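You operate a simulated robot arm through the tools that you are given. There is no shell and no other tool. Be economical: measure what you need, move in short steps, check, and stop when the job is done.

The job below is to be done with a simulated two-armed robot. You get a single attempt, and the scene is never put back.

TASK
Give the sample pot one neutral dose, then seal it with the silver seal lid.
Fine: pot on the neutral doser's green ring, one press of the purple dose button; then in the nest of the seal press, lid on, one push of the seal press button; leave it in the nest. Set down upright: sample pot.

The check looks at the end state, three seconds after you hand in, the way a careful person would. Anything else that was tipped, shoved, dropped, spilled or broken makes it a failure. A push-on lid holds only when it is set on centred and level and pressed home; a screw cap is set on level and turned clockwise until tight.

THE ROBOT
Two 7-joint arms with fingered hands on one trunk, on a carriage that runs on a rail from [0.002, 1.023] to [-0.002, -0.857] (x, y) and turns from 3.142 to 8.954 rad about z. Base frame: it is fixed where the carriage stands at the start and does not move with it; the origin is on the floor, on the carriage's upright axis, x ahead of it, y to its left, z up. Readings come in m, rad, newtons and seconds.
The left shoulder is at the start at [0.07, 0.188, 1.398], the right one opposite. With the tool pointing down near the work surface each hand reaches from about 0.1 to 0.8 m from the robot's upright axis, wherever it stands, measured 20 degrees to its own side. Places, roughly: green ring of the neutral doser [0.7, 0.1, 0.9]; mouth of the sample pot [0.7, 0, 1]; nest of the seal press [0.6, -0.3, 0.9]; purple dose button [0.8, 0.1, 1.1]; sample pot (5x5x8 cm) [0.7, 0, 1]; seal press button [0.5, -0.3, 1]. Payload 4 kg a hand.
The TCP of each hand is the grasp point between the finger pads, 0.026 m short of the fingertips. In the tool frame z runs along the fingers and y along their closing line. The gripper opens to 0.132 m. The gripper's body begins 0.073 m behind the TCP. The gripper is a hand of 4 fingers: y runs from the thumb to the fingers, the wrist lies at [0, 0, -0.224] in the tool frame, and closing takes about 1.5 s.
Orientation is told as [roll, pitch, yaw] about the base's x, y, z axes, in that order, counted from this pose: with the fingers straight down and closing along the base's y, the tool's x points along the base's -x, its y along +y and its z along -z.

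THE INTERFACE
- The arms move only by the tool play_rows. It takes "left_deltas", "right_deltas" or both (then of equal length, played together; a hand with none holds still); each is a list of rows, each an object (a shift or turn left out is 0, a gripper value left out holds the last) with "delta_pos": the shift along the tool's x, y, z in m, a list of three; "turn": the turn, a rotation vector about the tool's x, y, z in rad, a list of three. In form: [{"delta_pos": [x, y, z], "turn": [rx, ry, rz]}, ...]. A call has 1 to 20 rows; each row shifts and turns the commanded pose from where the row before left it, along the tool's axes as they then stand. "left_grip" and "right_grip" are, for a hand that has rows, the gripper command, from -1 (shut) to 1 (fully open), values between in proportion, set as the call begins (left out, the last holds). Each row takes 0.2 s and may step no farther than 0.05 m and 0.15 rad from the row before; otherwise, or with a gripper value out of range, the whole call is refused. Where a pose cannot be reached the arm comes as near as it can. A force on the tool above 40 N (or 10 N above the force at the start of the call, whichever is more), or a blocked arm, ends the call early, and 0.2 s more pass. Each finger travels about 0.072 m/s and halts on what it meets, pressing with about 29 N; the grip force reading is that of the motor and also rises with nothing between the fingers. The clock runs only during rows and for 0.2 s after the last one: add rows that do not move to give the fingers time. The reply holds the time, the measured pose of the TCP, the force on the tool along the base axes, the opening and the grip force, in the units named above and with some noise, with the torque about the TCP (base axes, N m) and any sound that the robot's microphone picked up.
- Cameras (640 x 400 px; columns grow to the right, rows downward): "scene" is now at [0.1322, -0.007, 1.6153]; the picture's right is [-0.10, -1.00, 0.00], its down [-0.68, 0.07, -0.73] and it looks along [0.72, -0.07, -0.69] (base axes); focal length 260 px, centre (320, 200). "left" rides on the left gripper at [-0.073, 0.006, -0.094] in its tool frame; the picture's right is [-0.08, -1.00, 0.00], its down [0.78, -0.06, -0.62] and it looks along [0.61, -0.05, 0.79] (tool axes); focal length 230 px, centre (320, 200). "right" rides on the right gripper at [0.073, 0.006, -0.094] in its tool frame; the picture's right is [-0.08, 1.00, 0.00], its down [-0.78, -0.06, -0.62] and it looks along [-0.61, -0.05, 0.79] (tool axes); focal length 230 px, centre (320, 200). There is no depth. A picture from a camera that has moved, and an enlarged one, comes with that camera's place and axes in the base frame and with its lens.
- get_image(camera): a new picture of that camera. The clock stands still meanwhile.
- lift_body(by): slides the trunk up (or, below 0, down) by that many m; the arms and the scene camera ride with it, the base frame stays. It gives what a move gives, with no picture.
- drive_base(legs): drives the robot by 1 to 6 legs, each [ahead, left, turn to the left] in m, m and rad, along the robot's own axes; the way and the turn of a leg run together, so that a leg with both is an arc; at most 1.5 m and 3.142 rad a leg. The arms and the cameras ride along, it lands a little off, and it stops where it bumps. It keeps to its track: a leg is cut to what the track allows. It gives what a move gives.
- curl_fingers(finger1, finger2, finger3, thumb_bend, hand): sets how far each is bent, from 0 (flat) to 1 (curled in); at 0.3 the hand is open as for a grip, at 0.7 the pads meet at the TCP. One left out holds its place. A second passes; each finger stops where it meets its share of the squeeze, and holds until it gets a number again. A gripper value or a shape takes the hand back. It gives what a move gives, with no picture; readings hold the bend of each and the force on the fingers (four entries, about 0 where the hand has none), thumb and palm.
- set_grasp(shape, hand): the hand has 4 fingers and takes this shape, open, in about a second: jaw (thumb against the fingers, like two jaws); tri (thumb and two fingers); tip (a fingertip pinch); poke (one finger out to press); point (the index stretched); flat (the hand flat); cup (the hand cupped); fist (a fist). The gripper value then closes the fingers along that shape, each until it touches; the sizes above hold for jaw. It gives what a move gives, with no picture.
- pan_tilt(pan, tilt): turns the head with the scene camera to pan (to the left, within 1.501 rad either way) and tilt (down, from -0.506 to 1.204), counted from straight ahead of the robot. It gives what a move gives.
- close_up(camera, box): a new picture of the part [left, top, right, bottom] of that camera's present view, enlarged. The clock stands still meanwhile.
- finish_job(): hands the job in; it is judged then, once.

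Go step by step. Nothing tells you exact positions but the pictures and the camera data: compare them with the known pose of the tool, close in by small moves and look again before you grip or let go. The budget is 120 turns and 92 pictures, counting those below and the enlarged ones. Unless the task says otherwise, let go and move clear before handing in, and close with one line.

The tools are called by a JSON object that holds its "op" and its "data". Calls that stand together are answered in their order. play_rows: Moves the arms, as the interface text tells. Its arguments: {"type":"object","properties":{"left_deltas":{"type":"array","items":{"type":"object","properties":{"delta_pos":{"type":"array","items":{"type":"number"}},"turn":{"type":"array","items":{"type":"number"}}}}},"left_grip":{"type":"number"},"right_deltas":{"type":"array","items":{"type":"object","properties":{"delta_pos":{"type":"array","items":{"type":"number"}},"turn":{"type":"array","items":{"type":"number"}}}}},"right_grip":{"type":"number"}},"required":[]} The other tools are called the same way: lift_body (by) slides the trunk up or down; set_grasp (shape, hand) gives the hand a shape; curl_fingers (finger1, finger2, finger3, thumb_bend, hand) moves the fingers one by one; drive_base (legs) drives the base; pan_tilt (pan, tilt) turns the head that bears the scene camera; get_image (camera) takes a picture; close_up (camera, box) takes an enlarged picture of a part of a camera's view; finish_job () hands the job in.

At the start:

```text
clock: 0.0
left_tcp_pos: [0.619, 0.196, 1.3315]
left_tcp_rot: [0.0, 0.0, 0.0]
left_force: [-0.3, -0.5, -0.2]
left_torque: [0.0, 0.02, 0.0]
left_width: 0.1318
left_finger_force: 0.0
left_shape: jaw
left_bend: [0.3, 0.3, 0.3, 0.3]
left_finger forces: [0.1, 0.0, 0.0, 0.0, 0.1, 0.0]
right_tcp_pos: [0.4075, -0.2632, 1.4007]
right_tcp_rot: [0.0, -0.002, -0.002]
right_force: [0.9, -0.2, -0.1]
right_torque: [0.01, -0.02, -0.03]
right_width: 0.1319
right_finger_force: 0.1
right_shape: jaw
right_bend: [0.3, 0.3, 0.3, 0.3]
right_finger forces: [0.1, 0.0, 0.0, 0.0, 0.1, 0.0]
trunk travel left (down, up): [-0.875, 0.065]
robot x, y, heading: [0.0012, -0.0034, 0.001]
head pan, tilt: [-0.098, 0.759]
```

scene: 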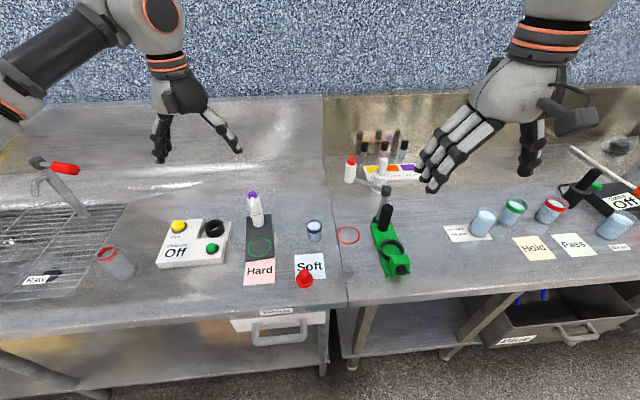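
right: 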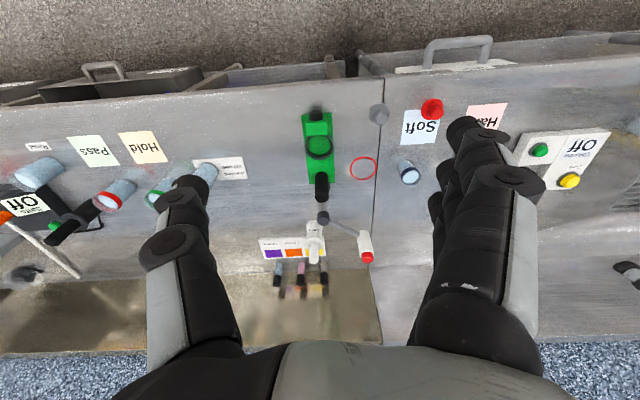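
left: 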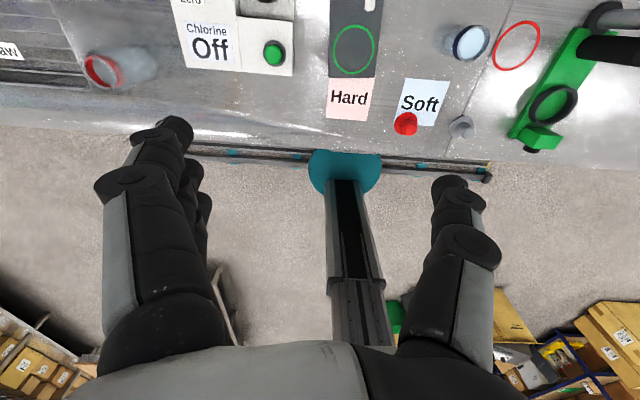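

I see the doser with a green ring and purple top, the pot to its right, and the green seal press. I'll enlarge the work area to find the details and the silver lid.

{"op": "close_up", "data": {"camera": "scene", "box": [220, 160, 440, 300]}}

{"op": "close_up", "data": {"camera": "scene", "box": [320, 120, 440, 200]}}

{"op": "close_up", "data": {"camera": "right", "box": [250, 80, 510, 280]}}

```text
2.86 times, centred on (330, 230) of scene
camera zoom: at [0.1322, -0.007, 1.6153], right [-0.1, -1.0, 0.0], down [-0.68, 0.07, -0.73], along [0.72, -0.07, -0.69], focal length 742 px, centre (291, 114)
```

zoom: 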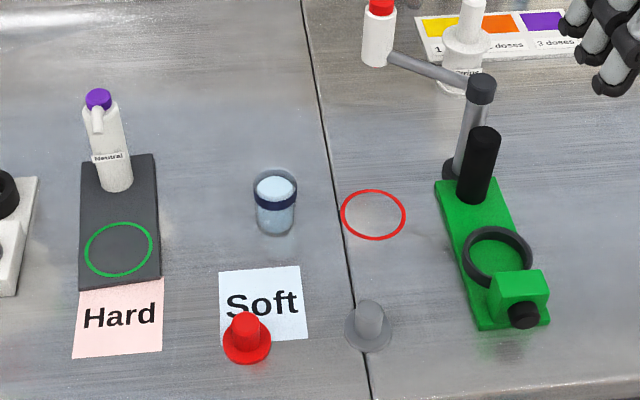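

```text
5.00 times, centred on (380, 160) of scene
camera zoom: at [0.1322, -0.007, 1.6153], right [-0.1, -1.0, 0.0], down [-0.68, 0.07, -0.73], along [0.72, -0.07, -0.69], focal length 1299 px, centre (20, 400)
```

zoom: 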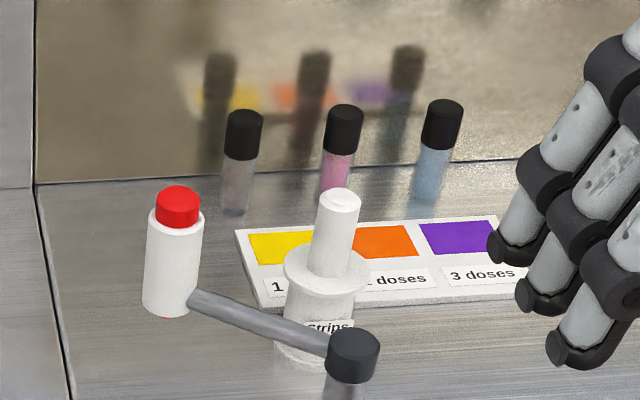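

```text
2.00 times, centred on (380, 180) of right
camera zoom: at [0.3345, -0.2553, 1.4938], right [0.08, 1.0, 0.0], down [0.78, -0.06, 0.62], along [0.62, -0.05, -0.79], focal length 460 px, centre (200, 240)
```

zoom: 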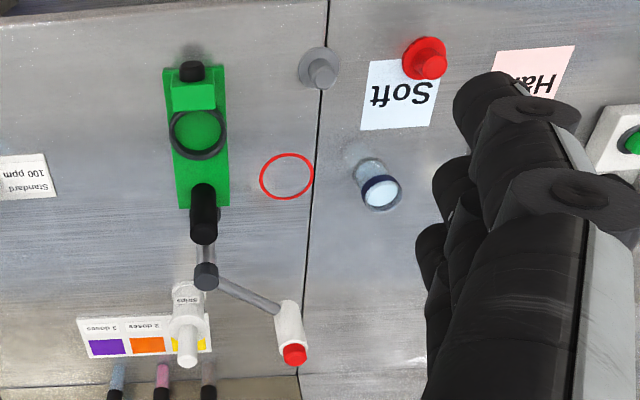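

The lid's silver knob is at about (0.54, -0.125), the pot at (0.677, -0.044), the green ring near (0.663, 0.144) and the table top near z 0.90. I'll move the left hand aside and take the right hand's camera to look at the doser.

{"op": "play_rows", "data": {"left_deltas": [{"delta_pos": [0, 0.04, 0]}, {"delta_pos": [0, 0.04, 0]}, {"delta_pos": [0, 0.04, 0]}, {"delta_pos": [0, 0.04, 0]}, {"delta_pos": [0, 0.04, 0]}, {"delta_pos": [0, 0.04, 0]}, {"delta_pos": [0, 0, 0]}, {"delta_pos": [0, 0, 0]}, {"delta_pos": [0, 0, 0]}], "right_deltas": [{"delta_pos": [-0.004, 0.04, 0.022]}, {"delta_pos": [-0.004, 0.04, 0.022]}, {"delta_pos": [-0.004, 0.04, 0.022]}, {"delta_pos": [-0.004, 0.04, 0.022]}, {"delta_pos": [-0.004, 0.04, 0.022]}, {"delta_pos": [-0.004, 0.04, 0.022]}, {"delta_pos": [-0.004, 0.04, 0.022]}, {"delta_pos": [-0.004, 0.04, 0.022]}, {"delta_pos": [-0.004, 0.04, 0.022]}]}}

{"op": "get_image", "data": {"camera": "right"}}

```text
clock: 2.0
left_tcp_pos: [0.6168, 0.4362, 1.3306]
left_tcp_rot: [-0.001, -0.002, 0.001]
left_force: [-0.1, -0.7, -0.2]
left_torque: [-0.03, -0.02, 0.01]
left_width: 0.1317
left_finger_force: 0.1
left_shape: jaw
left_bend: [0.3, 0.3, 0.3, 0.3]
left_finger forces: [0.1, 0.0, 0.0, 0.0, 0.0, 0.1]
right_tcp_pos: [0.4177, -0.109, 1.3124]
right_tcp_rot: [0.003, -0.003, -0.003]
right_force: [-0.3, 0.8, -0.1]
right_torque: [0.01, -0.01, 0.01]
right_width: 0.132
right_finger_force: 0.0
right_shape: jaw
right_bend: [0.3, 0.3, 0.3, 0.3]
right_finger forces: [0.0, 0.0, 0.0, 0.1, 0.0, 0.0]
right hand out of reach, approached as far as the arm can: row 4, 5, 6, 7, 8, 9
trunk travel left (down, up): [-0.875, 0.065]
robot x, y, heading: [0.001, -0.002, 0.0]
head pan, tilt: [-0.098, 0.759]
```

```text
85 pictures are left
camera right: at [0.3448, -0.1031, 1.4065], right [0.08, 1.0, 0.0], down [0.78, -0.06, 0.62], along [0.62, -0.05, -0.79], focal length 230 px, centre (320, 200)
```

right: 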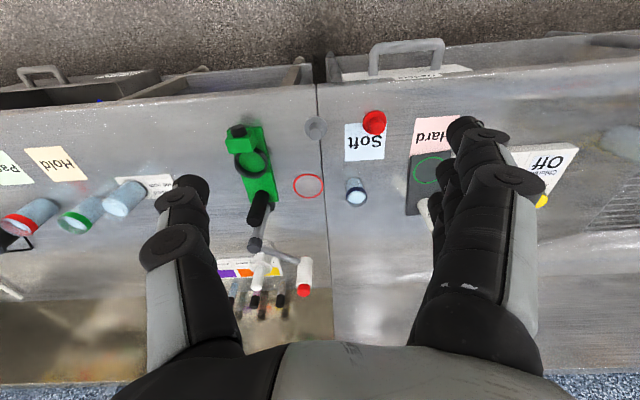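

The right hand can't cross far at this spot, so I'll drive the carriage left for a better working position and look again.

{"op": "drive_base", "data": {"legs": [[0, 0.22, 0]]}}

{"op": "get_image", "data": {"camera": "scene"}}

{"op": "get_image", "data": {"camera": "right"}}

```text
clock: 3.7
left_tcp_pos: [0.6185, 0.6516, 1.3318]
left_tcp_rot: [0.003, 0.0, 0.001]
left_force: [-1.0, 0.4, 0.4]
left_torque: [0.01, 0.03, 0.0]
left_width: 0.132
left_finger_force: 0.0
left_shape: jaw
left_bend: [0.3, 0.3, 0.3, 0.3]
left_finger forces: [0.0, 0.0, 0.0, 0.1, 0.1, 0.0]
right_tcp_pos: [0.4198, 0.1053, 1.3115]
right_tcp_rot: [0.006, -0.003, -0.001]
right_force: [0.3, -0.6, 0.7]
right_torque: [0.03, 0.0, -0.03]
right_width: 0.1318
right_finger_force: 0.0
right_shape: jaw
right_bend: [0.3, 0.3, 0.3, 0.3]
right_finger forces: [0.0, 0.0, 0.1, 0.0, 0.0, 0.1]
trunk travel left (down, up): [-0.875, 0.065]
robot x, y, heading: [-0.0012, 0.2212, 0.001]
head pan, tilt: [-0.098, 0.759]
```

```text
84 pictures are left
camera scene: at [0.1324, 0.2075, 1.6153], right [-0.1, -1.0, 0.0], down [-0.68, 0.07, -0.73], along [0.72, -0.07, -0.69], focal length 260 px, centre (320, 200)
```

scene: 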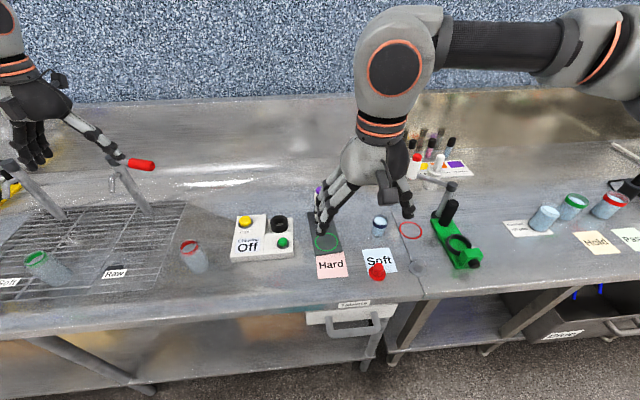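

```text
83 pictures are left
camera right: at [0.3464, 0.1118, 1.4058], right [0.08, 1.0, 0.01], down [0.78, -0.07, 0.62], along [0.62, -0.04, -0.79], focal length 230 px, centre (320, 200)
```

right: 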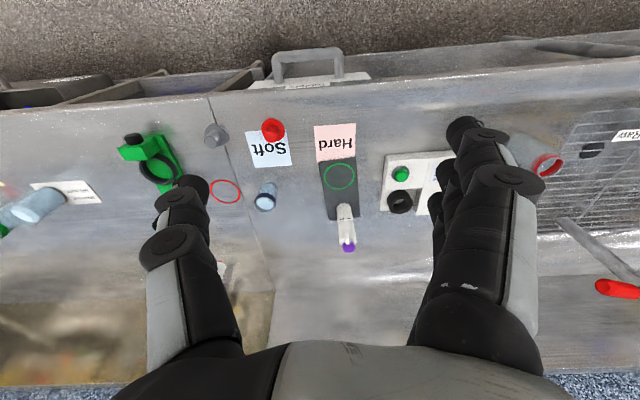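

The doser is straight below now. I'll lower the right hand in front of it for a close look at the spout and button.

{"op": "play_rows", "data": {"right_deltas": [{"delta_pos": [-0.01, 0.004, 0.04]}, {"delta_pos": [-0.01, 0.004, 0.04]}, {"delta_pos": [-0.01, 0.004, 0.04]}, {"delta_pos": [-0.01, 0.004, 0.04]}, {"delta_pos": [0, 0, 0]}]}}

{"op": "close_up", "data": {"camera": "right", "box": [220, 100, 440, 240]}}

```text
clock: 4.9
left_tcp_pos: [0.618, 0.6548, 1.3313]
left_tcp_rot: [0.0, 0.001, 0.002]
left_force: [0.2, -0.2, 0.7]
left_torque: [0.0, 0.01, -0.02]
left_width: 0.1321
left_finger_force: 0.1
left_shape: jaw
left_bend: [0.3, 0.3, 0.3, 0.3]
left_finger forces: [0.0, 0.1, 0.0, 0.0, 0.0, 0.1]
right_tcp_pos: [0.4485, 0.0773, 1.1664]
right_tcp_rot: [0.007, -0.003, -0.003]
right_force: [1.0, 0.8, -0.2]
right_torque: [-0.03, -0.02, 0.0]
right_width: 0.132
right_finger_force: 0.2
right_shape: jaw
right_bend: [0.3, 0.3, 0.3, 0.3]
right_finger forces: [0.0, 0.1, 0.0, 0.1, 0.0, 0.0]
right hand out of reach, approached as far as the arm can: row 1, 2, 3, 4
trunk travel left (down, up): [-0.875, 0.065]
robot x, y, heading: [0.0019, 0.2186, 0.002]
head pan, tilt: [-0.098, 0.759]
```

```text
2.86 times, centred on (330, 170) of right
camera zoom: at [0.375, 0.0835, 1.2613], right [0.08, 1.0, 0.01], down [0.78, -0.07, 0.62], along [0.62, -0.04, -0.79], focal length 657 px, centre (291, 286)
```

zoom: 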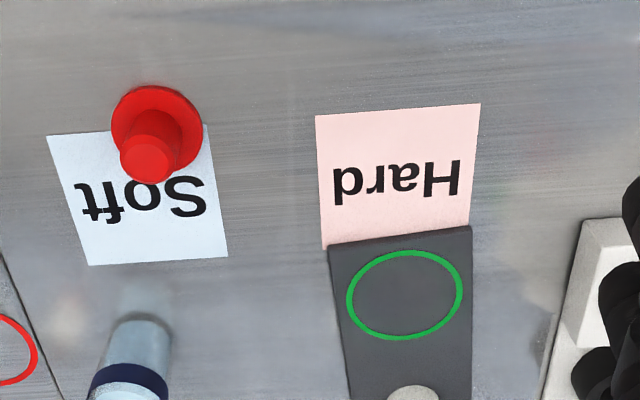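

{"op": "drive_base", "data": {"legs": [[0, 0.1, 0]]}}

{"op": "get_image", "data": {"camera": "right"}}

{"op": "close_up", "data": {"camera": "right", "box": [160, 130, 420, 290]}}

```text
clock: 6.0
left_tcp_pos: [0.6189, 0.7489, 1.333]
left_tcp_rot: [0.004, 0.0, -0.003]
left_force: [0.2, -0.6, -0.7]
left_torque: [0.03, 0.0, -0.01]
left_width: 0.1319
left_finger_force: 0.1
left_shape: jaw
left_bend: [0.3, 0.3, 0.3, 0.3]
left_finger forces: [0.0, 0.0, 0.0, 0.0, 0.1, 0.1]
right_tcp_pos: [0.4479, 0.1725, 1.1665]
right_tcp_rot: [0.01, -0.002, -0.004]
right_force: [0.8, -0.6, 0.3]
right_torque: [0.04, 0.0, -0.03]
right_width: 0.1319
right_finger_force: 0.0
right_shape: jaw
right_bend: [0.3, 0.3, 0.3, 0.3]
right_finger forces: [0.0, 0.1, 0.1, 0.0, 0.0, 0.0]
trunk travel left (down, up): [-0.875, 0.065]
robot x, y, heading: [-0.0045, 0.3165, 0.001]
head pan, tilt: [-0.098, 0.759]
```

```text
81 pictures are left
camera right: at [0.3752, 0.1789, 1.2611], right [0.08, 1.0, 0.01], down [0.78, -0.07, 0.62], along [0.62, -0.04, -0.79], focal length 230 px, centre (320, 200)
```

right: 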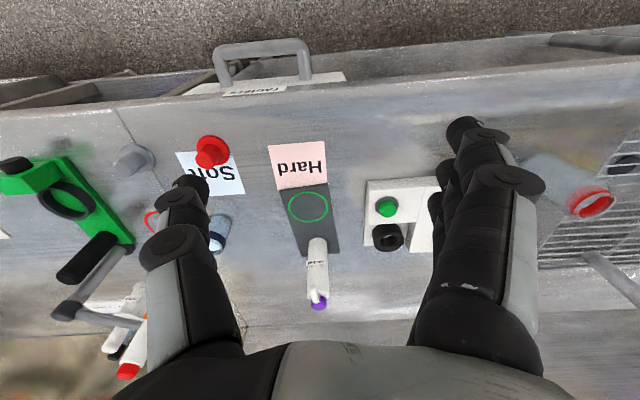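

```text
2.46 times, centred on (290, 210) of right
camera zoom: at [0.3752, 0.1789, 1.2611], right [0.08, 1.0, 0.01], down [0.78, -0.07, 0.62], along [0.62, -0.04, -0.79], focal length 566 px, centre (394, 175)
```

zoom: 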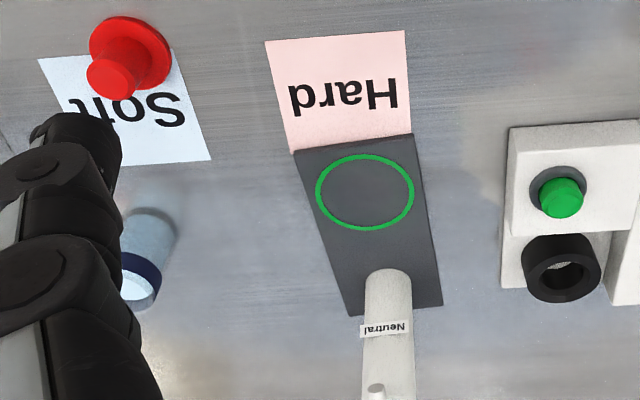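

The doser's spout is short and well behind the ring, so a straight top-down placement is fine. I'll go above the pot now.

{"op": "play_rows", "data": {"right_deltas": [{"delta_pos": [-0.03, -0.031, 0]}, {"delta_pos": [-0.03, -0.031, 0]}, {"delta_pos": [-0.03, -0.031, 0]}, {"delta_pos": [-0.03, -0.031, 0]}, {"delta_pos": [-0.03, -0.031, 0]}, {"delta_pos": [-0.03, -0.031, 0]}, {"delta_pos": [-0.03, -0.031, 0]}, {"delta_pos": [0, 0, 0.03]}, {"delta_pos": [0, 0, 0]}]}}

{"op": "get_image", "data": {"camera": "right"}}

{"op": "get_image", "data": {"camera": "scene"}}

```text
clock: 8.0
left_tcp_pos: [0.6183, 0.7538, 1.3311]
left_tcp_rot: [0.0, -0.001, -0.002]
left_force: [-0.7, 1.0, 0.4]
left_torque: [-0.01, 0.0, 0.01]
left_width: 0.1323
left_finger_force: 0.0
left_shape: jaw
left_bend: [0.3, 0.3, 0.3, 0.3]
left_finger forces: [0.0, 0.0, 0.0, 0.0, 0.0, 0.1]
right_tcp_pos: [0.6584, -0.0392, 1.1363]
right_tcp_rot: [0.006, -0.004, -0.002]
right_force: [-0.6, -0.3, 0.1]
right_torque: [-0.01, -0.01, 0.01]
right_width: 0.1318
right_finger_force: 0.0
right_shape: jaw
right_bend: [0.3, 0.3, 0.3, 0.3]
right_finger forces: [0.1, 0.0, 0.0, 0.0, 0.0, 0.1]
trunk travel left (down, up): [-0.875, 0.065]
robot x, y, heading: [-0.0035, 0.3194, 0.001]
head pan, tilt: [-0.098, 0.759]
```

```text
79 pictures are left
camera right: at [0.5841, -0.033, 1.2306], right [0.08, 1.0, 0.01], down [0.78, -0.07, 0.62], along [0.62, -0.04, -0.79], focal length 230 px, centre (320, 200)
```

right: 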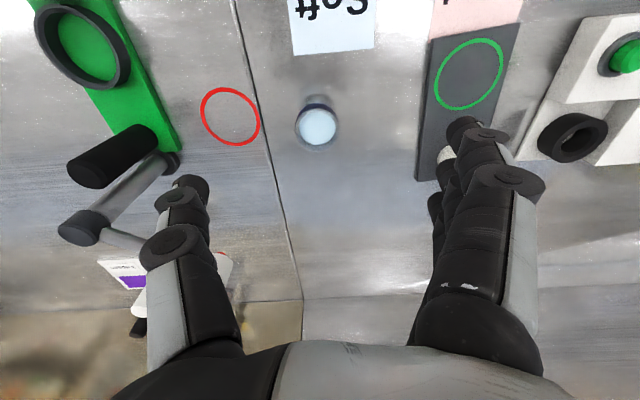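

```text
78 pictures are left
camera scene: at [0.1324, 0.3125, 1.6154], right [-0.1, -1.0, 0.0], down [-0.68, 0.07, -0.73], along [0.72, -0.07, -0.69], focal length 260 px, centre (320, 200)
```

scene: 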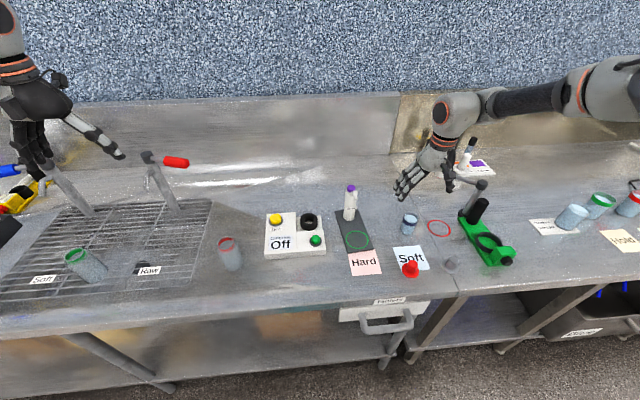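

The pot's mouth is at about (0.677, -0.040). I'll centre over it and descend partway.

{"op": "play_rows", "data": {"right_deltas": [{"delta_pos": [-0.018, -0.001, 0]}, {"delta_pos": [0, 0, 0.03]}, {"delta_pos": [0, 0, 0.03]}, {"delta_pos": [0, 0, 0.03]}, {"delta_pos": [0, 0, 0]}]}}

{"op": "get_image", "data": {"camera": "right"}}

{"op": "close_up", "data": {"camera": "scene", "box": [340, 140, 500, 280]}}

```text
clock: 9.2
left_tcp_pos: [0.6181, 0.7536, 1.3304]
left_tcp_rot: [0.0, 0.002, -0.003]
left_force: [0.3, -0.5, -1.0]
left_torque: [-0.03, 0.02, 0.01]
left_width: 0.132
left_finger_force: 0.1
left_shape: jaw
left_bend: [0.3, 0.3, 0.3, 0.3]
left_finger forces: [0.0, 0.0, 0.0, 0.0, 0.0, 0.0]
right_tcp_pos: [0.6305, -0.0549, 1.0756]
right_tcp_rot: [0.007, -0.003, -0.004]
right_force: [0.8, -0.4, 0.3]
right_torque: [0.01, 0.02, -0.02]
right_width: 0.1321
right_finger_force: 0.0
right_shape: jaw
right_bend: [0.3, 0.3, 0.3, 0.3]
right_finger forces: [0.0, 0.0, 0.0, 0.0, 0.0, 0.1]
right hand out of reach, approached as far as the arm can: row 1, 2, 3, 4
trunk travel left (down, up): [-0.875, 0.065]
robot x, y, heading: [0.0006, 0.3162, 0.0]
head pan, tilt: [-0.098, 0.759]
```

```text
77 pictures are left
camera right: at [0.5572, -0.0484, 1.1701], right [0.08, 1.0, 0.01], down [0.78, -0.07, 0.62], along [0.62, -0.04, -0.79], focal length 230 px, centre (320, 200)
```

right: 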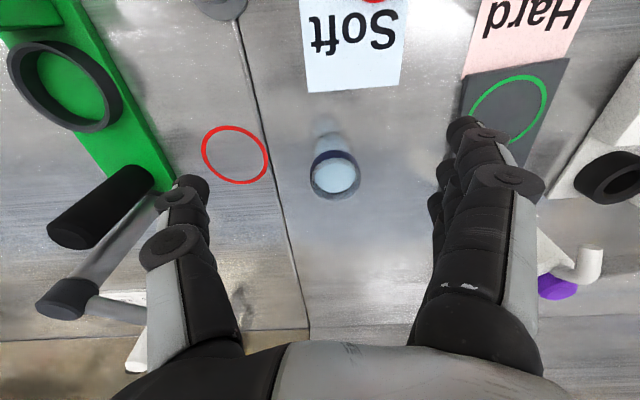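

```text
2.86 times, centred on (420, 210) of scene
camera zoom: at [0.1327, 0.312, 1.6153], right [-0.1, -1.0, 0.0], down [-0.68, 0.07, -0.73], along [0.72, -0.07, -0.69], focal length 742 px, centre (34, 171)
```

zoom: 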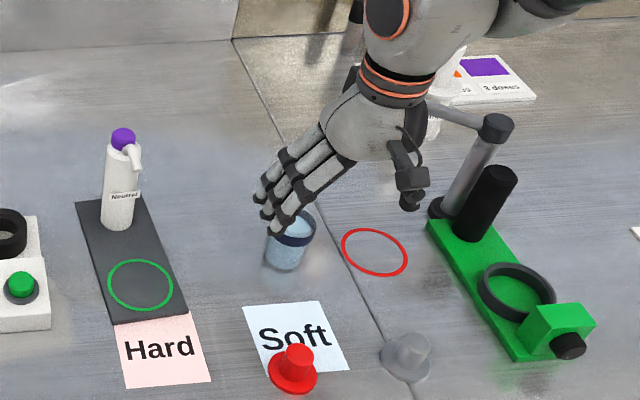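

The pot is beyond reach from here. I'll raise the hand, shift it, and drive the carriage back right.

{"op": "play_rows", "data": {"right_deltas": [{"delta_pos": [0, 0.02, -0.035]}, {"delta_pos": [0, 0.02, -0.035]}, {"delta_pos": [0, 0.03, -0.02]}, {"delta_pos": [0, 0.03, 0]}, {"delta_pos": [0, 0.03, 0]}]}}

{"op": "drive_base", "data": {"legs": [[0, -0.14, 0]]}}

```text
clock: 10.4
left_tcp_pos: [0.6179, 0.7548, 1.3305]
left_tcp_rot: [0.0, 0.001, -0.001]
left_force: [-0.3, -0.2, -0.2]
left_torque: [0.03, -0.03, -0.01]
left_width: 0.132
left_finger_force: 0.1
left_shape: jaw
left_bend: [0.3, 0.3, 0.3, 0.3]
left_finger forces: [0.0, 0.0, 0.1, 0.0, 0.1, 0.0]
right_tcp_pos: [0.6236, 0.0673, 1.1712]
right_tcp_rot: [0.006, -0.004, -0.005]
right_force: [0.1, -0.1, -0.2]
right_torque: [0.0, -0.01, 0.02]
right_width: 0.1318
right_finger_force: 0.0
right_shape: jaw
right_bend: [0.3, 0.3, 0.3, 0.3]
right_finger forces: [0.0, 0.1, 0.0, 0.0, 0.0, 0.0]
right hand out of reach, approached as far as the arm can: row 5
trunk travel left (down, up): [-0.875, 0.065]
robot x, y, heading: [-0.0004, 0.3175, 0.001]
head pan, tilt: [-0.098, 0.759]
```

```text
clock: 11.8
left_tcp_pos: [0.6182, 0.618, 1.3296]
left_tcp_rot: [-0.004, 0.0, -0.001]
left_force: [-1.0, -0.2, -0.3]
left_torque: [-0.01, 0.0, 0.02]
left_width: 0.1318
left_finger_force: 0.1
left_shape: jaw
left_bend: [0.3, 0.3, 0.3, 0.3]
left_finger forces: [0.0, 0.0, 0.1, 0.0, 0.0, 0.0]
right_tcp_pos: [0.6225, -0.0671, 1.1727]
right_tcp_rot: [0.006, -0.004, 0.0]
right_force: [0.3, -0.2, 0.8]
right_torque: [-0.01, -0.01, -0.01]
right_width: 0.1317
right_finger_force: 0.1
right_shape: jaw
right_bend: [0.3, 0.3, 0.3, 0.3]
right_finger forces: [0.0, 0.1, 0.0, 0.1, 0.0, 0.0]
trunk travel left (down, up): [-0.875, 0.065]
robot x, y, heading: [-0.0034, 0.1807, -0.003]
head pan, tilt: [-0.098, 0.759]
```

{"op": "play_rows", "data": {"right_deltas": [{"delta_pos": [-0.027, 0.013, 0.01]}, {"delta_pos": [-0.027, 0.013, 0.02]}, {"delta_pos": [0, 0, 0.03]}, {"delta_pos": [0, 0, 0.03]}, {"delta_pos": [0, 0, 0]}]}}

{"op": "get_image", "data": {"camera": "right"}}

```text
clock: 13.0
left_tcp_pos: [0.6157, 0.6172, 1.3311]
left_tcp_rot: [-0.002, -0.002, -0.001]
left_force: [-0.1, 1.0, -0.4]
left_torque: [-0.03, 0.01, -0.03]
left_width: 0.1318
left_finger_force: 0.1
left_shape: jaw
left_bend: [0.3, 0.3, 0.3, 0.3]
left_finger forces: [0.1, 0.1, 0.0, 0.1, 0.0, 0.1]
right_tcp_pos: [0.6063, -0.0861, 1.118]
right_tcp_rot: [0.009, -0.006, -0.002]
right_force: [0.0, 0.0, 0.0]
right_torque: [-0.01, 0.01, -0.01]
right_width: 0.1318
right_finger_force: 0.0
right_shape: jaw
right_bend: [0.3, 0.3, 0.3, 0.3]
right_finger forces: [0.0, 0.1, 0.0, 0.0, 0.1, 0.0]
right hand out of reach, approached as far as the arm can: row 1, 2, 3, 4
trunk travel left (down, up): [-0.875, 0.065]
robot x, y, heading: [0.0015, 0.1809, -0.002]
head pan, tilt: [-0.098, 0.759]
```

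```text
75 pictures are left
camera right: at [0.5327, -0.0806, 1.2125], right [0.08, 1.0, 0.01], down [0.78, -0.07, 0.62], along [0.62, -0.04, -0.78], focal length 230 px, centre (320, 200)
```

right: 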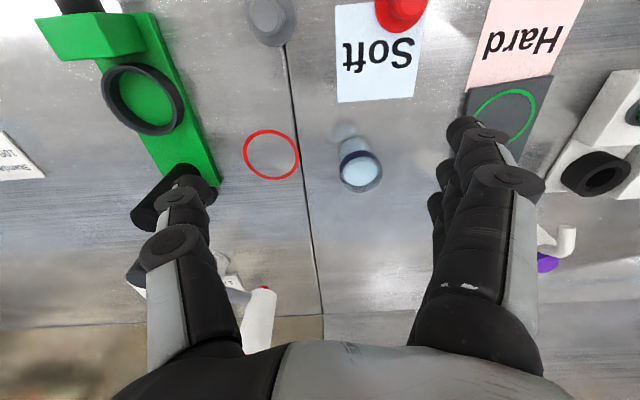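

Reach stalls although the spot is nominal, so the arm configuration is likely at a joint limit. I'll retract towards my own side and look at the arm's shape.

{"op": "play_rows", "data": {"right_deltas": [{"delta_pos": [0.03, -0.02, -0.02]}, {"delta_pos": [0.03, -0.02, -0.02]}, {"delta_pos": [0.03, -0.02, -0.02]}, {"delta_pos": [0.03, -0.02, -0.02]}, {"delta_pos": [0.03, -0.02, 0]}, {"delta_pos": [0.03, -0.02, 0]}, {"delta_pos": [0, 0, 0]}]}}

{"op": "pan_tilt", "data": {"pan": -0.5, "tilt": 0.6}}

{"op": "get_image", "data": {"camera": "scene"}}

```text
clock: 14.6
left_tcp_pos: [0.6187, 0.6156, 1.3298]
left_tcp_rot: [0.0, 0.0, 0.0]
left_force: [-0.5, -0.2, -0.4]
left_torque: [0.02, 0.03, -0.01]
left_width: 0.1317
left_finger_force: 0.1
left_shape: jaw
left_bend: [0.3, 0.3, 0.3, 0.3]
left_finger forces: [0.0, 0.1, 0.0, 0.0, 0.0, 0.1]
right_tcp_pos: [0.4254, -0.2059, 1.1964]
right_tcp_rot: [0.006, -0.002, -0.003]
right_force: [-0.8, -1.1, -0.8]
right_torque: [0.01, 0.01, -0.02]
right_width: 0.1317
right_finger_force: 0.1
right_shape: jaw
right_bend: [0.3, 0.3, 0.3, 0.3]
right_finger forces: [0.0, 0.0, 0.0, 0.1, 0.0, 0.0]
trunk travel left (down, up): [-0.875, 0.065]
robot x, y, heading: [-0.0026, 0.1763, 0.002]
head pan, tilt: [-0.098, 0.759]
```

```text
clock: 15.4
left_tcp_pos: [0.6179, 0.6167, 1.3302]
left_tcp_rot: [0.0, 0.001, 0.001]
left_force: [0.4, -0.1, 0.2]
left_torque: [-0.01, -0.01, 0.01]
left_width: 0.132
left_finger_force: 0.0
left_shape: jaw
left_bend: [0.3, 0.3, 0.3, 0.3]
left_finger forces: [0.1, 0.1, 0.0, 0.0, 0.0, 0.0]
right_tcp_pos: [0.4251, -0.2065, 1.1973]
right_tcp_rot: [0.007, -0.002, -0.003]
right_force: [0.3, 0.0, -0.3]
right_torque: [-0.03, 0.0, 0.01]
right_width: 0.1321
right_finger_force: 0.1
right_shape: jaw
right_bend: [0.3, 0.3, 0.3, 0.3]
right_finger forces: [0.0, 0.0, 0.0, 0.0, 0.0, 0.1]
trunk travel left (down, up): [-0.875, 0.065]
robot x, y, heading: [0.0024, 0.1802, -0.0]
head pan, tilt: [-0.499, 0.6]
```

```text
74 pictures are left
camera scene: at [0.1281, 0.1399, 1.6289], right [-0.48, -0.88, 0.0], down [-0.5, 0.27, -0.82], along [0.72, -0.39, -0.57], focal length 260 px, centre (320, 200)
```

scene: 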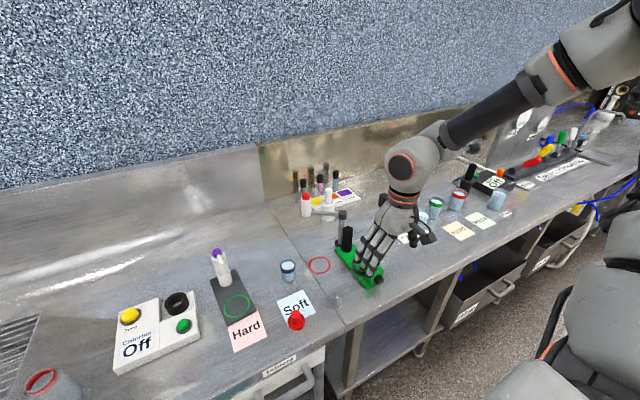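

The elbow is high and out, with the forearm coming in from the right. I'll yaw the hand counter-clockwise (the pot is round) and try the approach again.

{"op": "play_rows", "data": {"right_deltas": [{"turn": [0, 0, -0.15]}, {"turn": [0, 0, -0.15]}, {"turn": [0, 0, -0.15]}, {"turn": [0, 0, -0.15]}, {"delta_pos": [-0.0376, -0.0008, 0]}, {"delta_pos": [-0.0376, -0.0008, 0]}, {"delta_pos": [-0.0376, -0.0008, 0]}, {"delta_pos": [-0.0376, -0.0008, 0]}, {"delta_pos": [-0.0376, -0.0008, 0.01]}, {"delta_pos": [-0.0376, -0.0008, 0.01]}, {"delta_pos": [-0.0376, -0.0008, 0.01]}, {"delta_pos": [-0.0376, -0.0008, 0.01]}, {"delta_pos": [0, 0, 0.03]}, {"delta_pos": [0, 0, 0.03]}]}}

{"op": "get_image", "data": {"camera": "scene"}}

```text
clock: 18.4
left_tcp_pos: [0.6187, 0.6164, 1.3308]
left_tcp_rot: [0.001, 0.0, 0.0]
left_force: [0.2, -0.5, 0.2]
left_torque: [0.0, 0.06, 0.01]
left_width: 0.1321
left_finger_force: 0.0
left_shape: jaw
left_bend: [0.3, 0.3, 0.3, 0.3]
left_finger forces: [0.1, 0.1, 0.0, 0.0, 0.0, 0.0]
right_tcp_pos: [0.6118, -0.0893, 1.1254]
right_tcp_rot: [0.005, -0.01, 0.597]
right_force: [-1.2, 0.4, -1.1]
right_torque: [-0.01, 0.0, -0.01]
right_width: 0.1318
right_finger_force: 0.0
right_shape: jaw
right_bend: [0.3, 0.3, 0.3, 0.3]
right_finger forces: [0.1, 0.1, 0.1, 0.1, 0.0, 0.0]
right hand out of reach, approached as far as the arm can: row 11, 12, 13, 14
trunk travel left (down, up): [-0.875, 0.065]
robot x, y, heading: [0.0001, 0.1809, 0.001]
head pan, tilt: [-0.499, 0.6]
```

```text
73 pictures are left
camera scene: at [0.1287, 0.1389, 1.6288], right [-0.48, -0.88, 0.0], down [-0.5, 0.27, -0.82], along [0.72, -0.39, -0.57], focal length 260 px, centre (320, 200)
```

scene: 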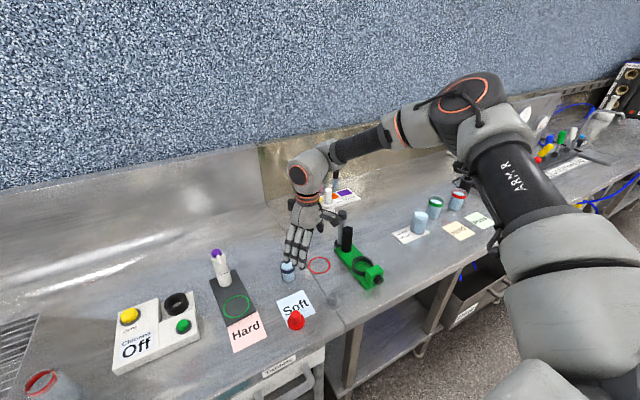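

Yaw makes no difference, so it looks like a wrist bend limit. I'll tip the hand so the fingers lean forward along the forearm, then close in on the pot.

{"op": "play_rows", "data": {"right_deltas": [{"turn": [0, -0.13, 0]}, {"turn": [0, -0.13, 0]}, {"turn": [0, -0.13, 0]}, {"turn": [0, -0.13, 0]}, {"delta_pos": [0, 0, 0]}]}}

{"op": "get_image", "data": {"camera": "right"}}

```text
clock: 19.6
left_tcp_pos: [0.6172, 0.6165, 1.331]
left_tcp_rot: [0.001, 0.001, 0.0]
left_force: [0.5, -1.2, -0.1]
left_torque: [0.03, -0.01, -0.03]
left_width: 0.1317
left_finger_force: 0.1
left_shape: jaw
left_bend: [0.3, 0.3, 0.3, 0.3]
left_finger forces: [0.0, 0.0, 0.1, 0.1, 0.1, 0.1]
right_tcp_pos: [0.6112, -0.0884, 1.1263]
right_tcp_rot: [0.005, -0.528, 0.594]
right_force: [0.9, -0.1, -0.2]
right_torque: [0.03, -0.02, -0.03]
right_width: 0.1318
right_finger_force: 0.1
right_shape: jaw
right_bend: [0.3, 0.3, 0.3, 0.3]
right_finger forces: [0.1, 0.0, 0.0, 0.1, 0.0, 0.0]
trunk travel left (down, up): [-0.875, 0.065]
robot x, y, heading: [-0.0001, 0.1831, 0.003]
head pan, tilt: [-0.499, 0.6]
```

```text
72 pictures are left
camera right: at [0.517, -0.1447, 1.1701], right [-0.51, 0.86, 0.04], down [0.34, 0.15, 0.93], along [0.79, 0.48, -0.37], focal length 230 px, centre (320, 200)
```

right: 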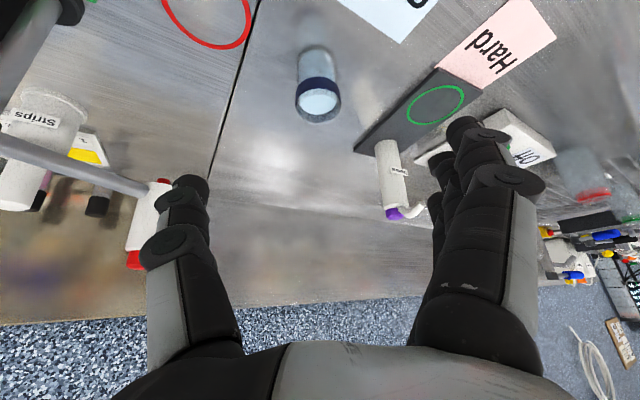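

The tilt gives reach. The pot is ahead, and I'll move over it while descending partway.

{"op": "play_rows", "data": {"right_deltas": [{"delta_pos": [-0.008, 0.001, 0.0264]}, {"delta_pos": [-0.008, 0.001, 0.0264]}, {"delta_pos": [-0.008, 0.001, 0.0264]}, {"delta_pos": [-0.008, 0.0, 0.0264]}, {"delta_pos": [0, 0, 0]}]}}

{"op": "get_image", "data": {"camera": "right"}}

{"op": "get_image", "data": {"camera": "scene"}}

```text
clock: 20.8
left_tcp_pos: [0.6173, 0.6165, 1.331]
left_tcp_rot: [0.0, 0.0, 0.0]
left_force: [-0.3, -0.6, 0.3]
left_torque: [0.02, 0.01, -0.01]
left_width: 0.1319
left_finger_force: 0.2
left_shape: jaw
left_bend: [0.3, 0.3, 0.3, 0.3]
left_finger forces: [0.1, 0.0, 0.0, 0.0, 0.0, 0.0]
right_tcp_pos: [0.6576, -0.0586, 1.0761]
right_tcp_rot: [0.005, -0.528, 0.595]
right_force: [0.8, -0.5, 0.1]
right_torque: [-0.02, 0.0, -0.02]
right_width: 0.1317
right_finger_force: 0.0
right_shape: jaw
right_bend: [0.3, 0.3, 0.3, 0.3]
right_finger forces: [0.1, 0.1, 0.0, 0.0, 0.1, 0.1]
right hand out of reach, approached as far as the arm can: row 3, 4
trunk travel left (down, up): [-0.875, 0.065]
robot x, y, heading: [0.003, 0.1797, 0.002]
head pan, tilt: [-0.499, 0.6]
```

```text
71 pictures are left
camera right: at [0.562, -0.1152, 1.1202], right [-0.51, 0.86, 0.04], down [0.34, 0.15, 0.93], along [0.79, 0.48, -0.37], focal length 230 px, centre (320, 200)
```

right: 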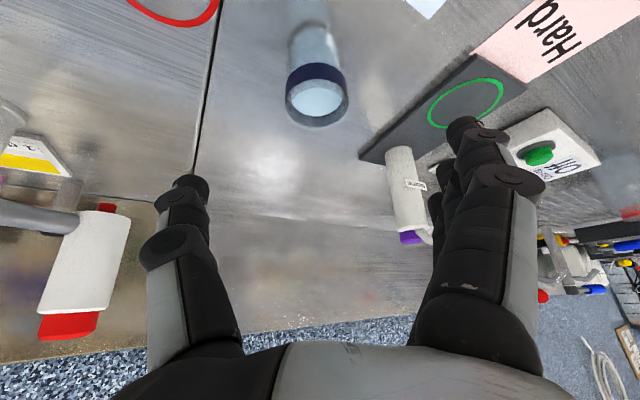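

```text
70 pictures are left
camera scene: at [0.1286, 0.14, 1.6288], right [-0.48, -0.88, 0.0], down [-0.5, 0.27, -0.82], along [0.72, -0.39, -0.57], focal length 260 px, centre (320, 200)
```

scene: 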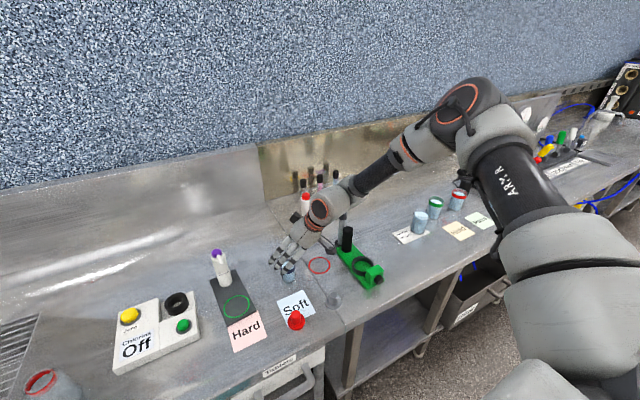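

Reach shrinks as the hand goes lower, so lowering the shoulders should help. I'll back the hand out along its axis and slide the trunk down 0.2 m.

{"op": "play_rows", "data": {"right_deltas": [{"delta_pos": [0, 0, -0.042]}, {"delta_pos": [0, 0, -0.042]}, {"delta_pos": [0, 0, -0.042]}, {"delta_pos": [0, 0, -0.042]}, {"delta_pos": [0, 0, -0.042]}, {"delta_pos": [0, 0, 0]}]}}

{"op": "lift_body", "data": {"by": -0.2}}

{"op": "get_image", "data": {"camera": "scene"}}

```text
clock: 22.2
left_tcp_pos: [0.6193, 0.6162, 1.3308]
left_tcp_rot: [0.001, 0.002, 0.001]
left_force: [0.3, -0.6, -0.5]
left_torque: [0.0, 0.0, 0.0]
left_width: 0.1319
left_finger_force: 0.0
left_shape: jaw
left_bend: [0.3, 0.3, 0.3, 0.3]
left_finger forces: [0.0, 0.0, 0.0, 0.0, 0.0, 0.0]
right_tcp_pos: [0.5687, -0.1187, 1.2573]
right_tcp_rot: [0.004, -0.527, 0.594]
right_force: [-0.6, -0.2, 0.1]
right_torque: [0.0, 0.02, 0.01]
right_width: 0.132
right_finger_force: 0.1
right_shape: jaw
right_bend: [0.3, 0.3, 0.3, 0.3]
right_finger forces: [0.0, 0.0, 0.0, 0.0, 0.0, 0.0]
trunk travel left (down, up): [-0.875, 0.065]
robot x, y, heading: [0.0017, 0.1806, -0.003]
head pan, tilt: [-0.499, 0.6]
```

```text
clock: 24.4
left_tcp_pos: [0.6178, 0.6161, 1.1301]
left_tcp_rot: [-0.001, -0.001, 0.0]
left_force: [-0.3, -0.7, 0.4]
left_torque: [0.03, 0.01, 0.03]
left_width: 0.1317
left_finger_force: 0.2
left_shape: jaw
left_bend: [0.3, 0.3, 0.3, 0.3]
left_finger forces: [0.0, 0.0, 0.1, 0.0, 0.0, 0.1]
right_tcp_pos: [0.5687, -0.1181, 1.058]
right_tcp_rot: [0.005, -0.526, 0.597]
right_force: [0.5, 0.0, 0.0]
right_torque: [0.0, 0.0, -0.01]
right_width: 0.1318
right_finger_force: 0.1
right_shape: jaw
right_bend: [0.3, 0.3, 0.3, 0.3]
right_finger forces: [0.1, 0.0, 0.0, 0.0, 0.0, 0.0]
trunk travel left (down, up): [-0.675, 0.265]
robot x, y, heading: [-0.0001, 0.1823, -0.002]
head pan, tilt: [-0.499, 0.6]
```

```text
69 pictures are left
camera scene: at [0.1279, 0.1397, 1.429], right [-0.48, -0.88, 0.0], down [-0.5, 0.27, -0.83], along [0.72, -0.39, -0.56], focal length 260 px, centre (320, 200)
```

scene: 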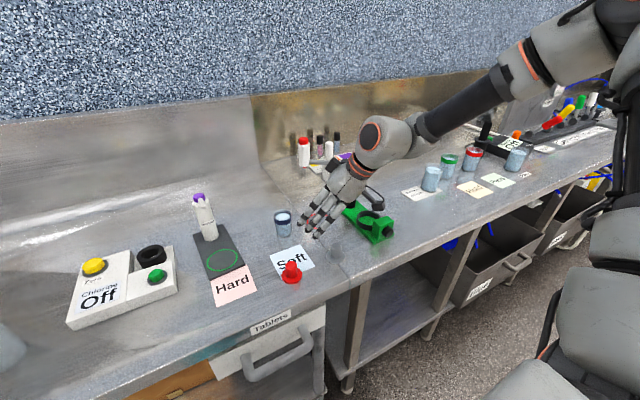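

{"op": "play_rows", "data": {"right_deltas": [{"delta_pos": [-0.0288, 0.0006, 0.0165]}, {"delta_pos": [-0.0288, 0.0006, 0.0165]}, {"delta_pos": [-0.0288, 0.0006, 0.0165]}, {"delta_pos": [-0.0245, 0.0006, 0.014]}, {"delta_pos": [0, 0, 0]}]}}

{"op": "get_image", "data": {"camera": "right"}}

```text
clock: 25.6
left_tcp_pos: [0.6167, 0.6158, 1.1315]
left_tcp_rot: [-0.001, -0.002, 0.001]
left_force: [-0.1, -0.3, 0.1]
left_torque: [0.02, -0.03, 0.0]
left_width: 0.1318
left_finger_force: 0.2
left_shape: jaw
left_bend: [0.3, 0.3, 0.3, 0.3]
left_finger forces: [0.1, 0.1, 0.0, 0.0, 0.1, 0.0]
right_tcp_pos: [0.6702, -0.0458, 1.0596]
right_tcp_rot: [0.006, -0.53, 0.596]
right_force: [-0.9, -0.5, 0.7]
right_torque: [0.01, -0.03, -0.01]
right_width: 0.1318
right_finger_force: 0.1
right_shape: jaw
right_bend: [0.3, 0.3, 0.3, 0.3]
right_finger forces: [0.0, 0.1, 0.0, 0.0, 0.1, 0.0]
trunk travel left (down, up): [-0.675, 0.265]
robot x, y, heading: [-0.0034, 0.1846, -0.003]
head pan, tilt: [-0.499, 0.6]
```

```text
68 pictures are left
camera right: at [0.577, -0.1024, 1.1043], right [-0.51, 0.86, 0.04], down [0.34, 0.15, 0.93], along [0.79, 0.48, -0.37], focal length 230 px, centre (320, 200)
```

right: 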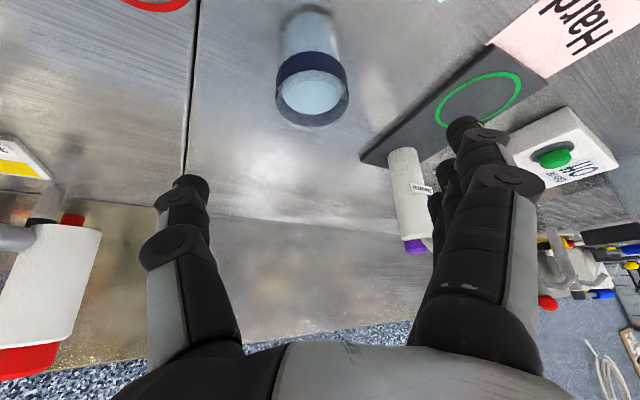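

Now reachable. The pot sits centred between the fingers. I'll descend around it.

{"op": "play_rows", "data": {"right_deltas": [{"delta_pos": [0.012, -0.0004, 0.0254]}, {"delta_pos": [0.012, -0.0004, 0.0254]}, {"delta_pos": [0.012, -0.0004, 0.0254]}, {"delta_pos": [0.012, -0.0004, 0.0254]}, {"delta_pos": [0, 0, 0]}]}}

{"op": "get_image", "data": {"camera": "right"}}

{"op": "close_up", "data": {"camera": "scene", "box": [220, 130, 440, 270]}}

```text
clock: 26.8
left_tcp_pos: [0.6163, 0.6175, 1.133]
left_tcp_rot: [0.0, -0.003, 0.001]
left_force: [0.0, 0.6, 0.3]
left_torque: [-0.02, -0.01, 0.02]
left_width: 0.1319
left_finger_force: 0.1
left_shape: jaw
left_bend: [0.3, 0.3, 0.3, 0.3]
left_finger forces: [0.0, 0.1, 0.0, 0.1, 0.1, 0.1]
right_tcp_pos: [0.6821, -0.0387, 0.9513]
right_tcp_rot: [0.004, -0.537, 0.594]
right_force: [8.2, -5.5, 29.0]
right_torque: [1.63, 1.43, -0.22]
right_width: 0.1317
right_finger_force: 0.1
right_shape: jaw
right_bend: [0.28, 0.3, 0.3, 0.3]
right_finger forces: [28.7, 0.0, 0.1, 0.0, 0.0, 0.1]
trunk travel left (down, up): [-0.675, 0.265]
robot x, y, heading: [-0.0028, 0.182, 0.006]
head pan, tilt: [-0.499, 0.6]
```

```text
67 pictures are left
camera right: at [0.5865, -0.0966, 0.9958], right [-0.5, 0.86, 0.04], down [0.33, 0.15, 0.93], along [0.8, 0.48, -0.36], focal length 230 px, centre (320, 200)
```

right: 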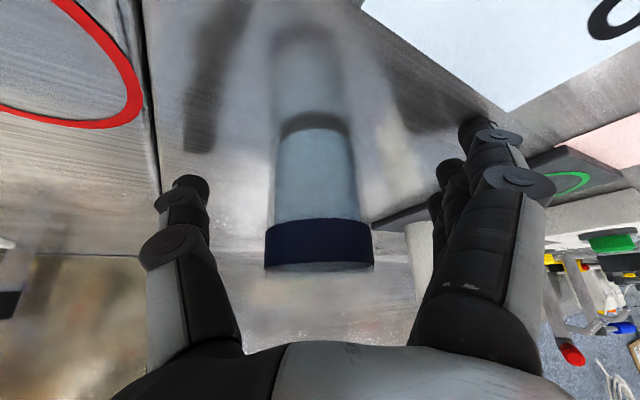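

```text
2.86 times, centred on (330, 200) of scene
camera zoom: at [0.1257, 0.1404, 1.4296], right [-0.48, -0.88, 0.0], down [-0.49, 0.27, -0.83], along [0.73, -0.39, -0.56], focal length 742 px, centre (291, 200)
```

zoom: 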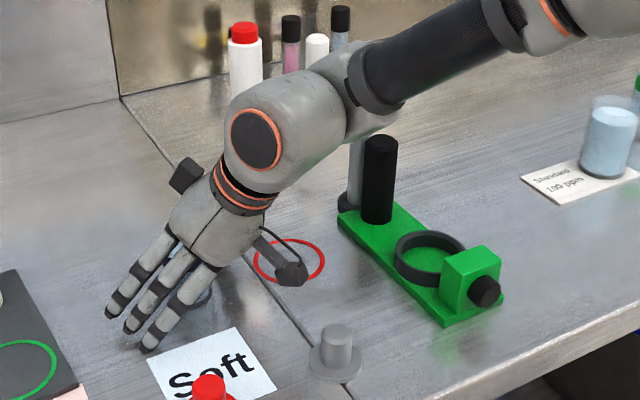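

The lowest finger touches the table, so I'll rise 1 cm and then close on the pot.

{"op": "play_rows", "data": {"right_deltas": [{"delta_pos": [-0.005, 0, -0.0087]}, {"delta_pos": [0, 0, 0]}]}}

{"op": "play_rows", "data": {"right_deltas": [{"delta_pos": [0, 0, 0]}, {"delta_pos": [0, 0, 0]}, {"delta_pos": [0, 0, 0]}, {"delta_pos": [0, 0, 0]}, {"delta_pos": [0, 0, 0]}, {"delta_pos": [0, 0, 0]}, {"delta_pos": [0, 0, 0]}, {"delta_pos": [0, 0, 0]}], "right_grip": -0.6}}

{"op": "get_image", "data": {"camera": "right"}}

```text
clock: 27.4
left_tcp_pos: [0.6176, 0.6158, 1.1306]
left_tcp_rot: [-0.001, -0.001, -0.001]
left_force: [-1.0, -0.4, 0.1]
left_torque: [-0.01, -0.02, 0.01]
left_width: 0.1322
left_finger_force: 0.0
left_shape: jaw
left_bend: [0.3, 0.3, 0.3, 0.3]
left_finger forces: [0.1, 0.1, 0.0, 0.0, 0.1, 0.0]
right_tcp_pos: [0.6794, -0.0407, 0.9555]
right_tcp_rot: [0.006, -0.525, 0.598]
right_force: [-0.4, 0.1, -0.1]
right_torque: [-0.01, -0.02, 0.03]
right_width: 0.1318
right_finger_force: 0.1
right_shape: jaw
right_bend: [0.3, 0.3, 0.3, 0.3]
right_finger forces: [0.0, 0.1, 0.0, 0.0, 0.1, 0.1]
trunk travel left (down, up): [-0.675, 0.265]
robot x, y, heading: [-0.0029, 0.1824, 0.004]
head pan, tilt: [-0.499, 0.6]
```

```text
clock: 29.2
left_tcp_pos: [0.618, 0.6163, 1.1305]
left_tcp_rot: [0.0, 0.0, 0.001]
left_force: [-0.1, 0.7, -0.6]
left_torque: [0.01, 0.05, -0.04]
left_width: 0.132
left_finger_force: 0.2
left_shape: jaw
left_bend: [0.3, 0.3, 0.3, 0.3]
left_finger forces: [0.0, 0.0, 0.0, 0.0, 0.0, 0.0]
right_tcp_pos: [0.6798, -0.0402, 0.9577]
right_tcp_rot: [0.005, -0.53, 0.595]
right_force: [0.2, -0.7, 3.4]
right_torque: [-0.14, 0.02, -0.01]
right_width: 0.0293
right_finger_force: 28.9
right_shape: jaw
right_bend: [0.74, 0.74, 0.68, 0.7]
right_finger forces: [9.4, 8.5, 6.9, 0.0, 25.9, 0.0]
trunk travel left (down, up): [-0.675, 0.265]
robot x, y, heading: [0.0016, 0.1804, -0.001]
head pan, tilt: [-0.499, 0.6]
```

```text
65 pictures are left
camera right: at [0.5862, -0.0971, 1.0025], right [-0.51, 0.86, 0.04], down [0.34, 0.15, 0.93], along [0.79, 0.48, -0.37], focal length 230 px, centre (320, 200)
```

right: 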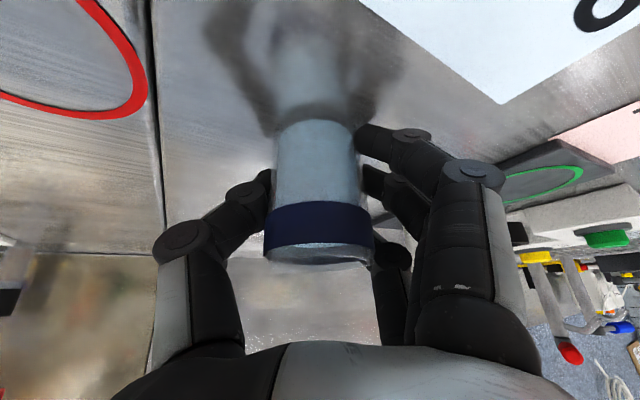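

Gripped with all fingers loaded. I'll lift straight up and check.

{"op": "play_rows", "data": {"right_deltas": [{"delta_pos": [-0.0101, 0, -0.0173]}, {"delta_pos": [-0.0126, 0, -0.0216]}, {"delta_pos": [-0.0126, 0, -0.0216]}, {"delta_pos": [-0.0126, 0, -0.0216]}, {"delta_pos": [0, 0, 0]}]}}

{"op": "get_image", "data": {"camera": "right"}}

{"op": "close_up", "data": {"camera": "scene", "box": [180, 120, 400, 260]}}

```text
clock: 30.4
left_tcp_pos: [0.6186, 0.6162, 1.1307]
left_tcp_rot: [-0.002, -0.001, 0.0]
left_force: [0.0, -0.4, -0.6]
left_torque: [-0.01, -0.02, -0.01]
left_width: 0.1319
left_finger_force: 0.1
left_shape: jaw
left_bend: [0.3, 0.3, 0.3, 0.3]
left_finger forces: [0.0, 0.0, 0.0, 0.1, 0.0, 0.0]
right_tcp_pos: [0.6812, -0.0414, 1.0512]
right_tcp_rot: [0.005, -0.526, 0.594]
right_force: [0.2, -0.2, -0.5]
right_torque: [-0.01, 0.0, 0.02]
right_width: 0.0291
right_finger_force: 29.5
right_shape: jaw
right_bend: [0.74, 0.74, 0.68, 0.7]
right_finger forces: [9.3, 9.2, 5.6, 0.1, 25.6, 0.0]
trunk travel left (down, up): [-0.675, 0.265]
robot x, y, heading: [0.0049, 0.1811, 0.006]
head pan, tilt: [-0.499, 0.6]
```

```text
64 pictures are left
camera right: at [0.5871, -0.0974, 1.0974], right [-0.51, 0.86, 0.04], down [0.34, 0.15, 0.93], along [0.79, 0.48, -0.37], focal length 230 px, centre (320, 200)
```

right: 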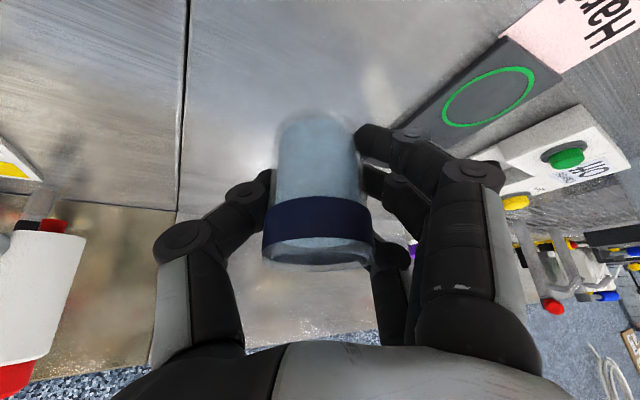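

```text
2.86 times, centred on (290, 190) of scene
camera zoom: at [0.1287, 0.1395, 1.4288], right [-0.48, -0.88, 0.0], down [-0.5, 0.27, -0.82], along [0.72, -0.39, -0.57], focal length 742 px, centre (406, 229)
```

zoom: 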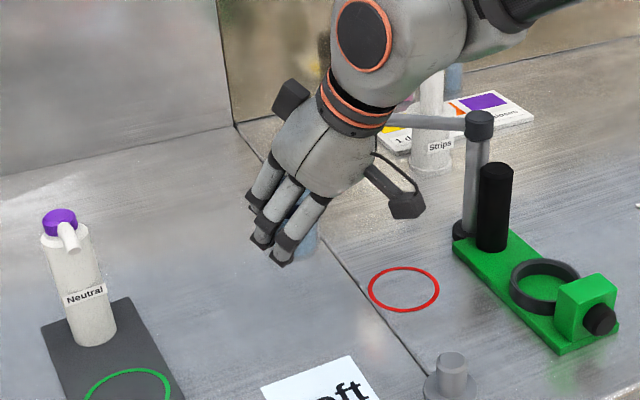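

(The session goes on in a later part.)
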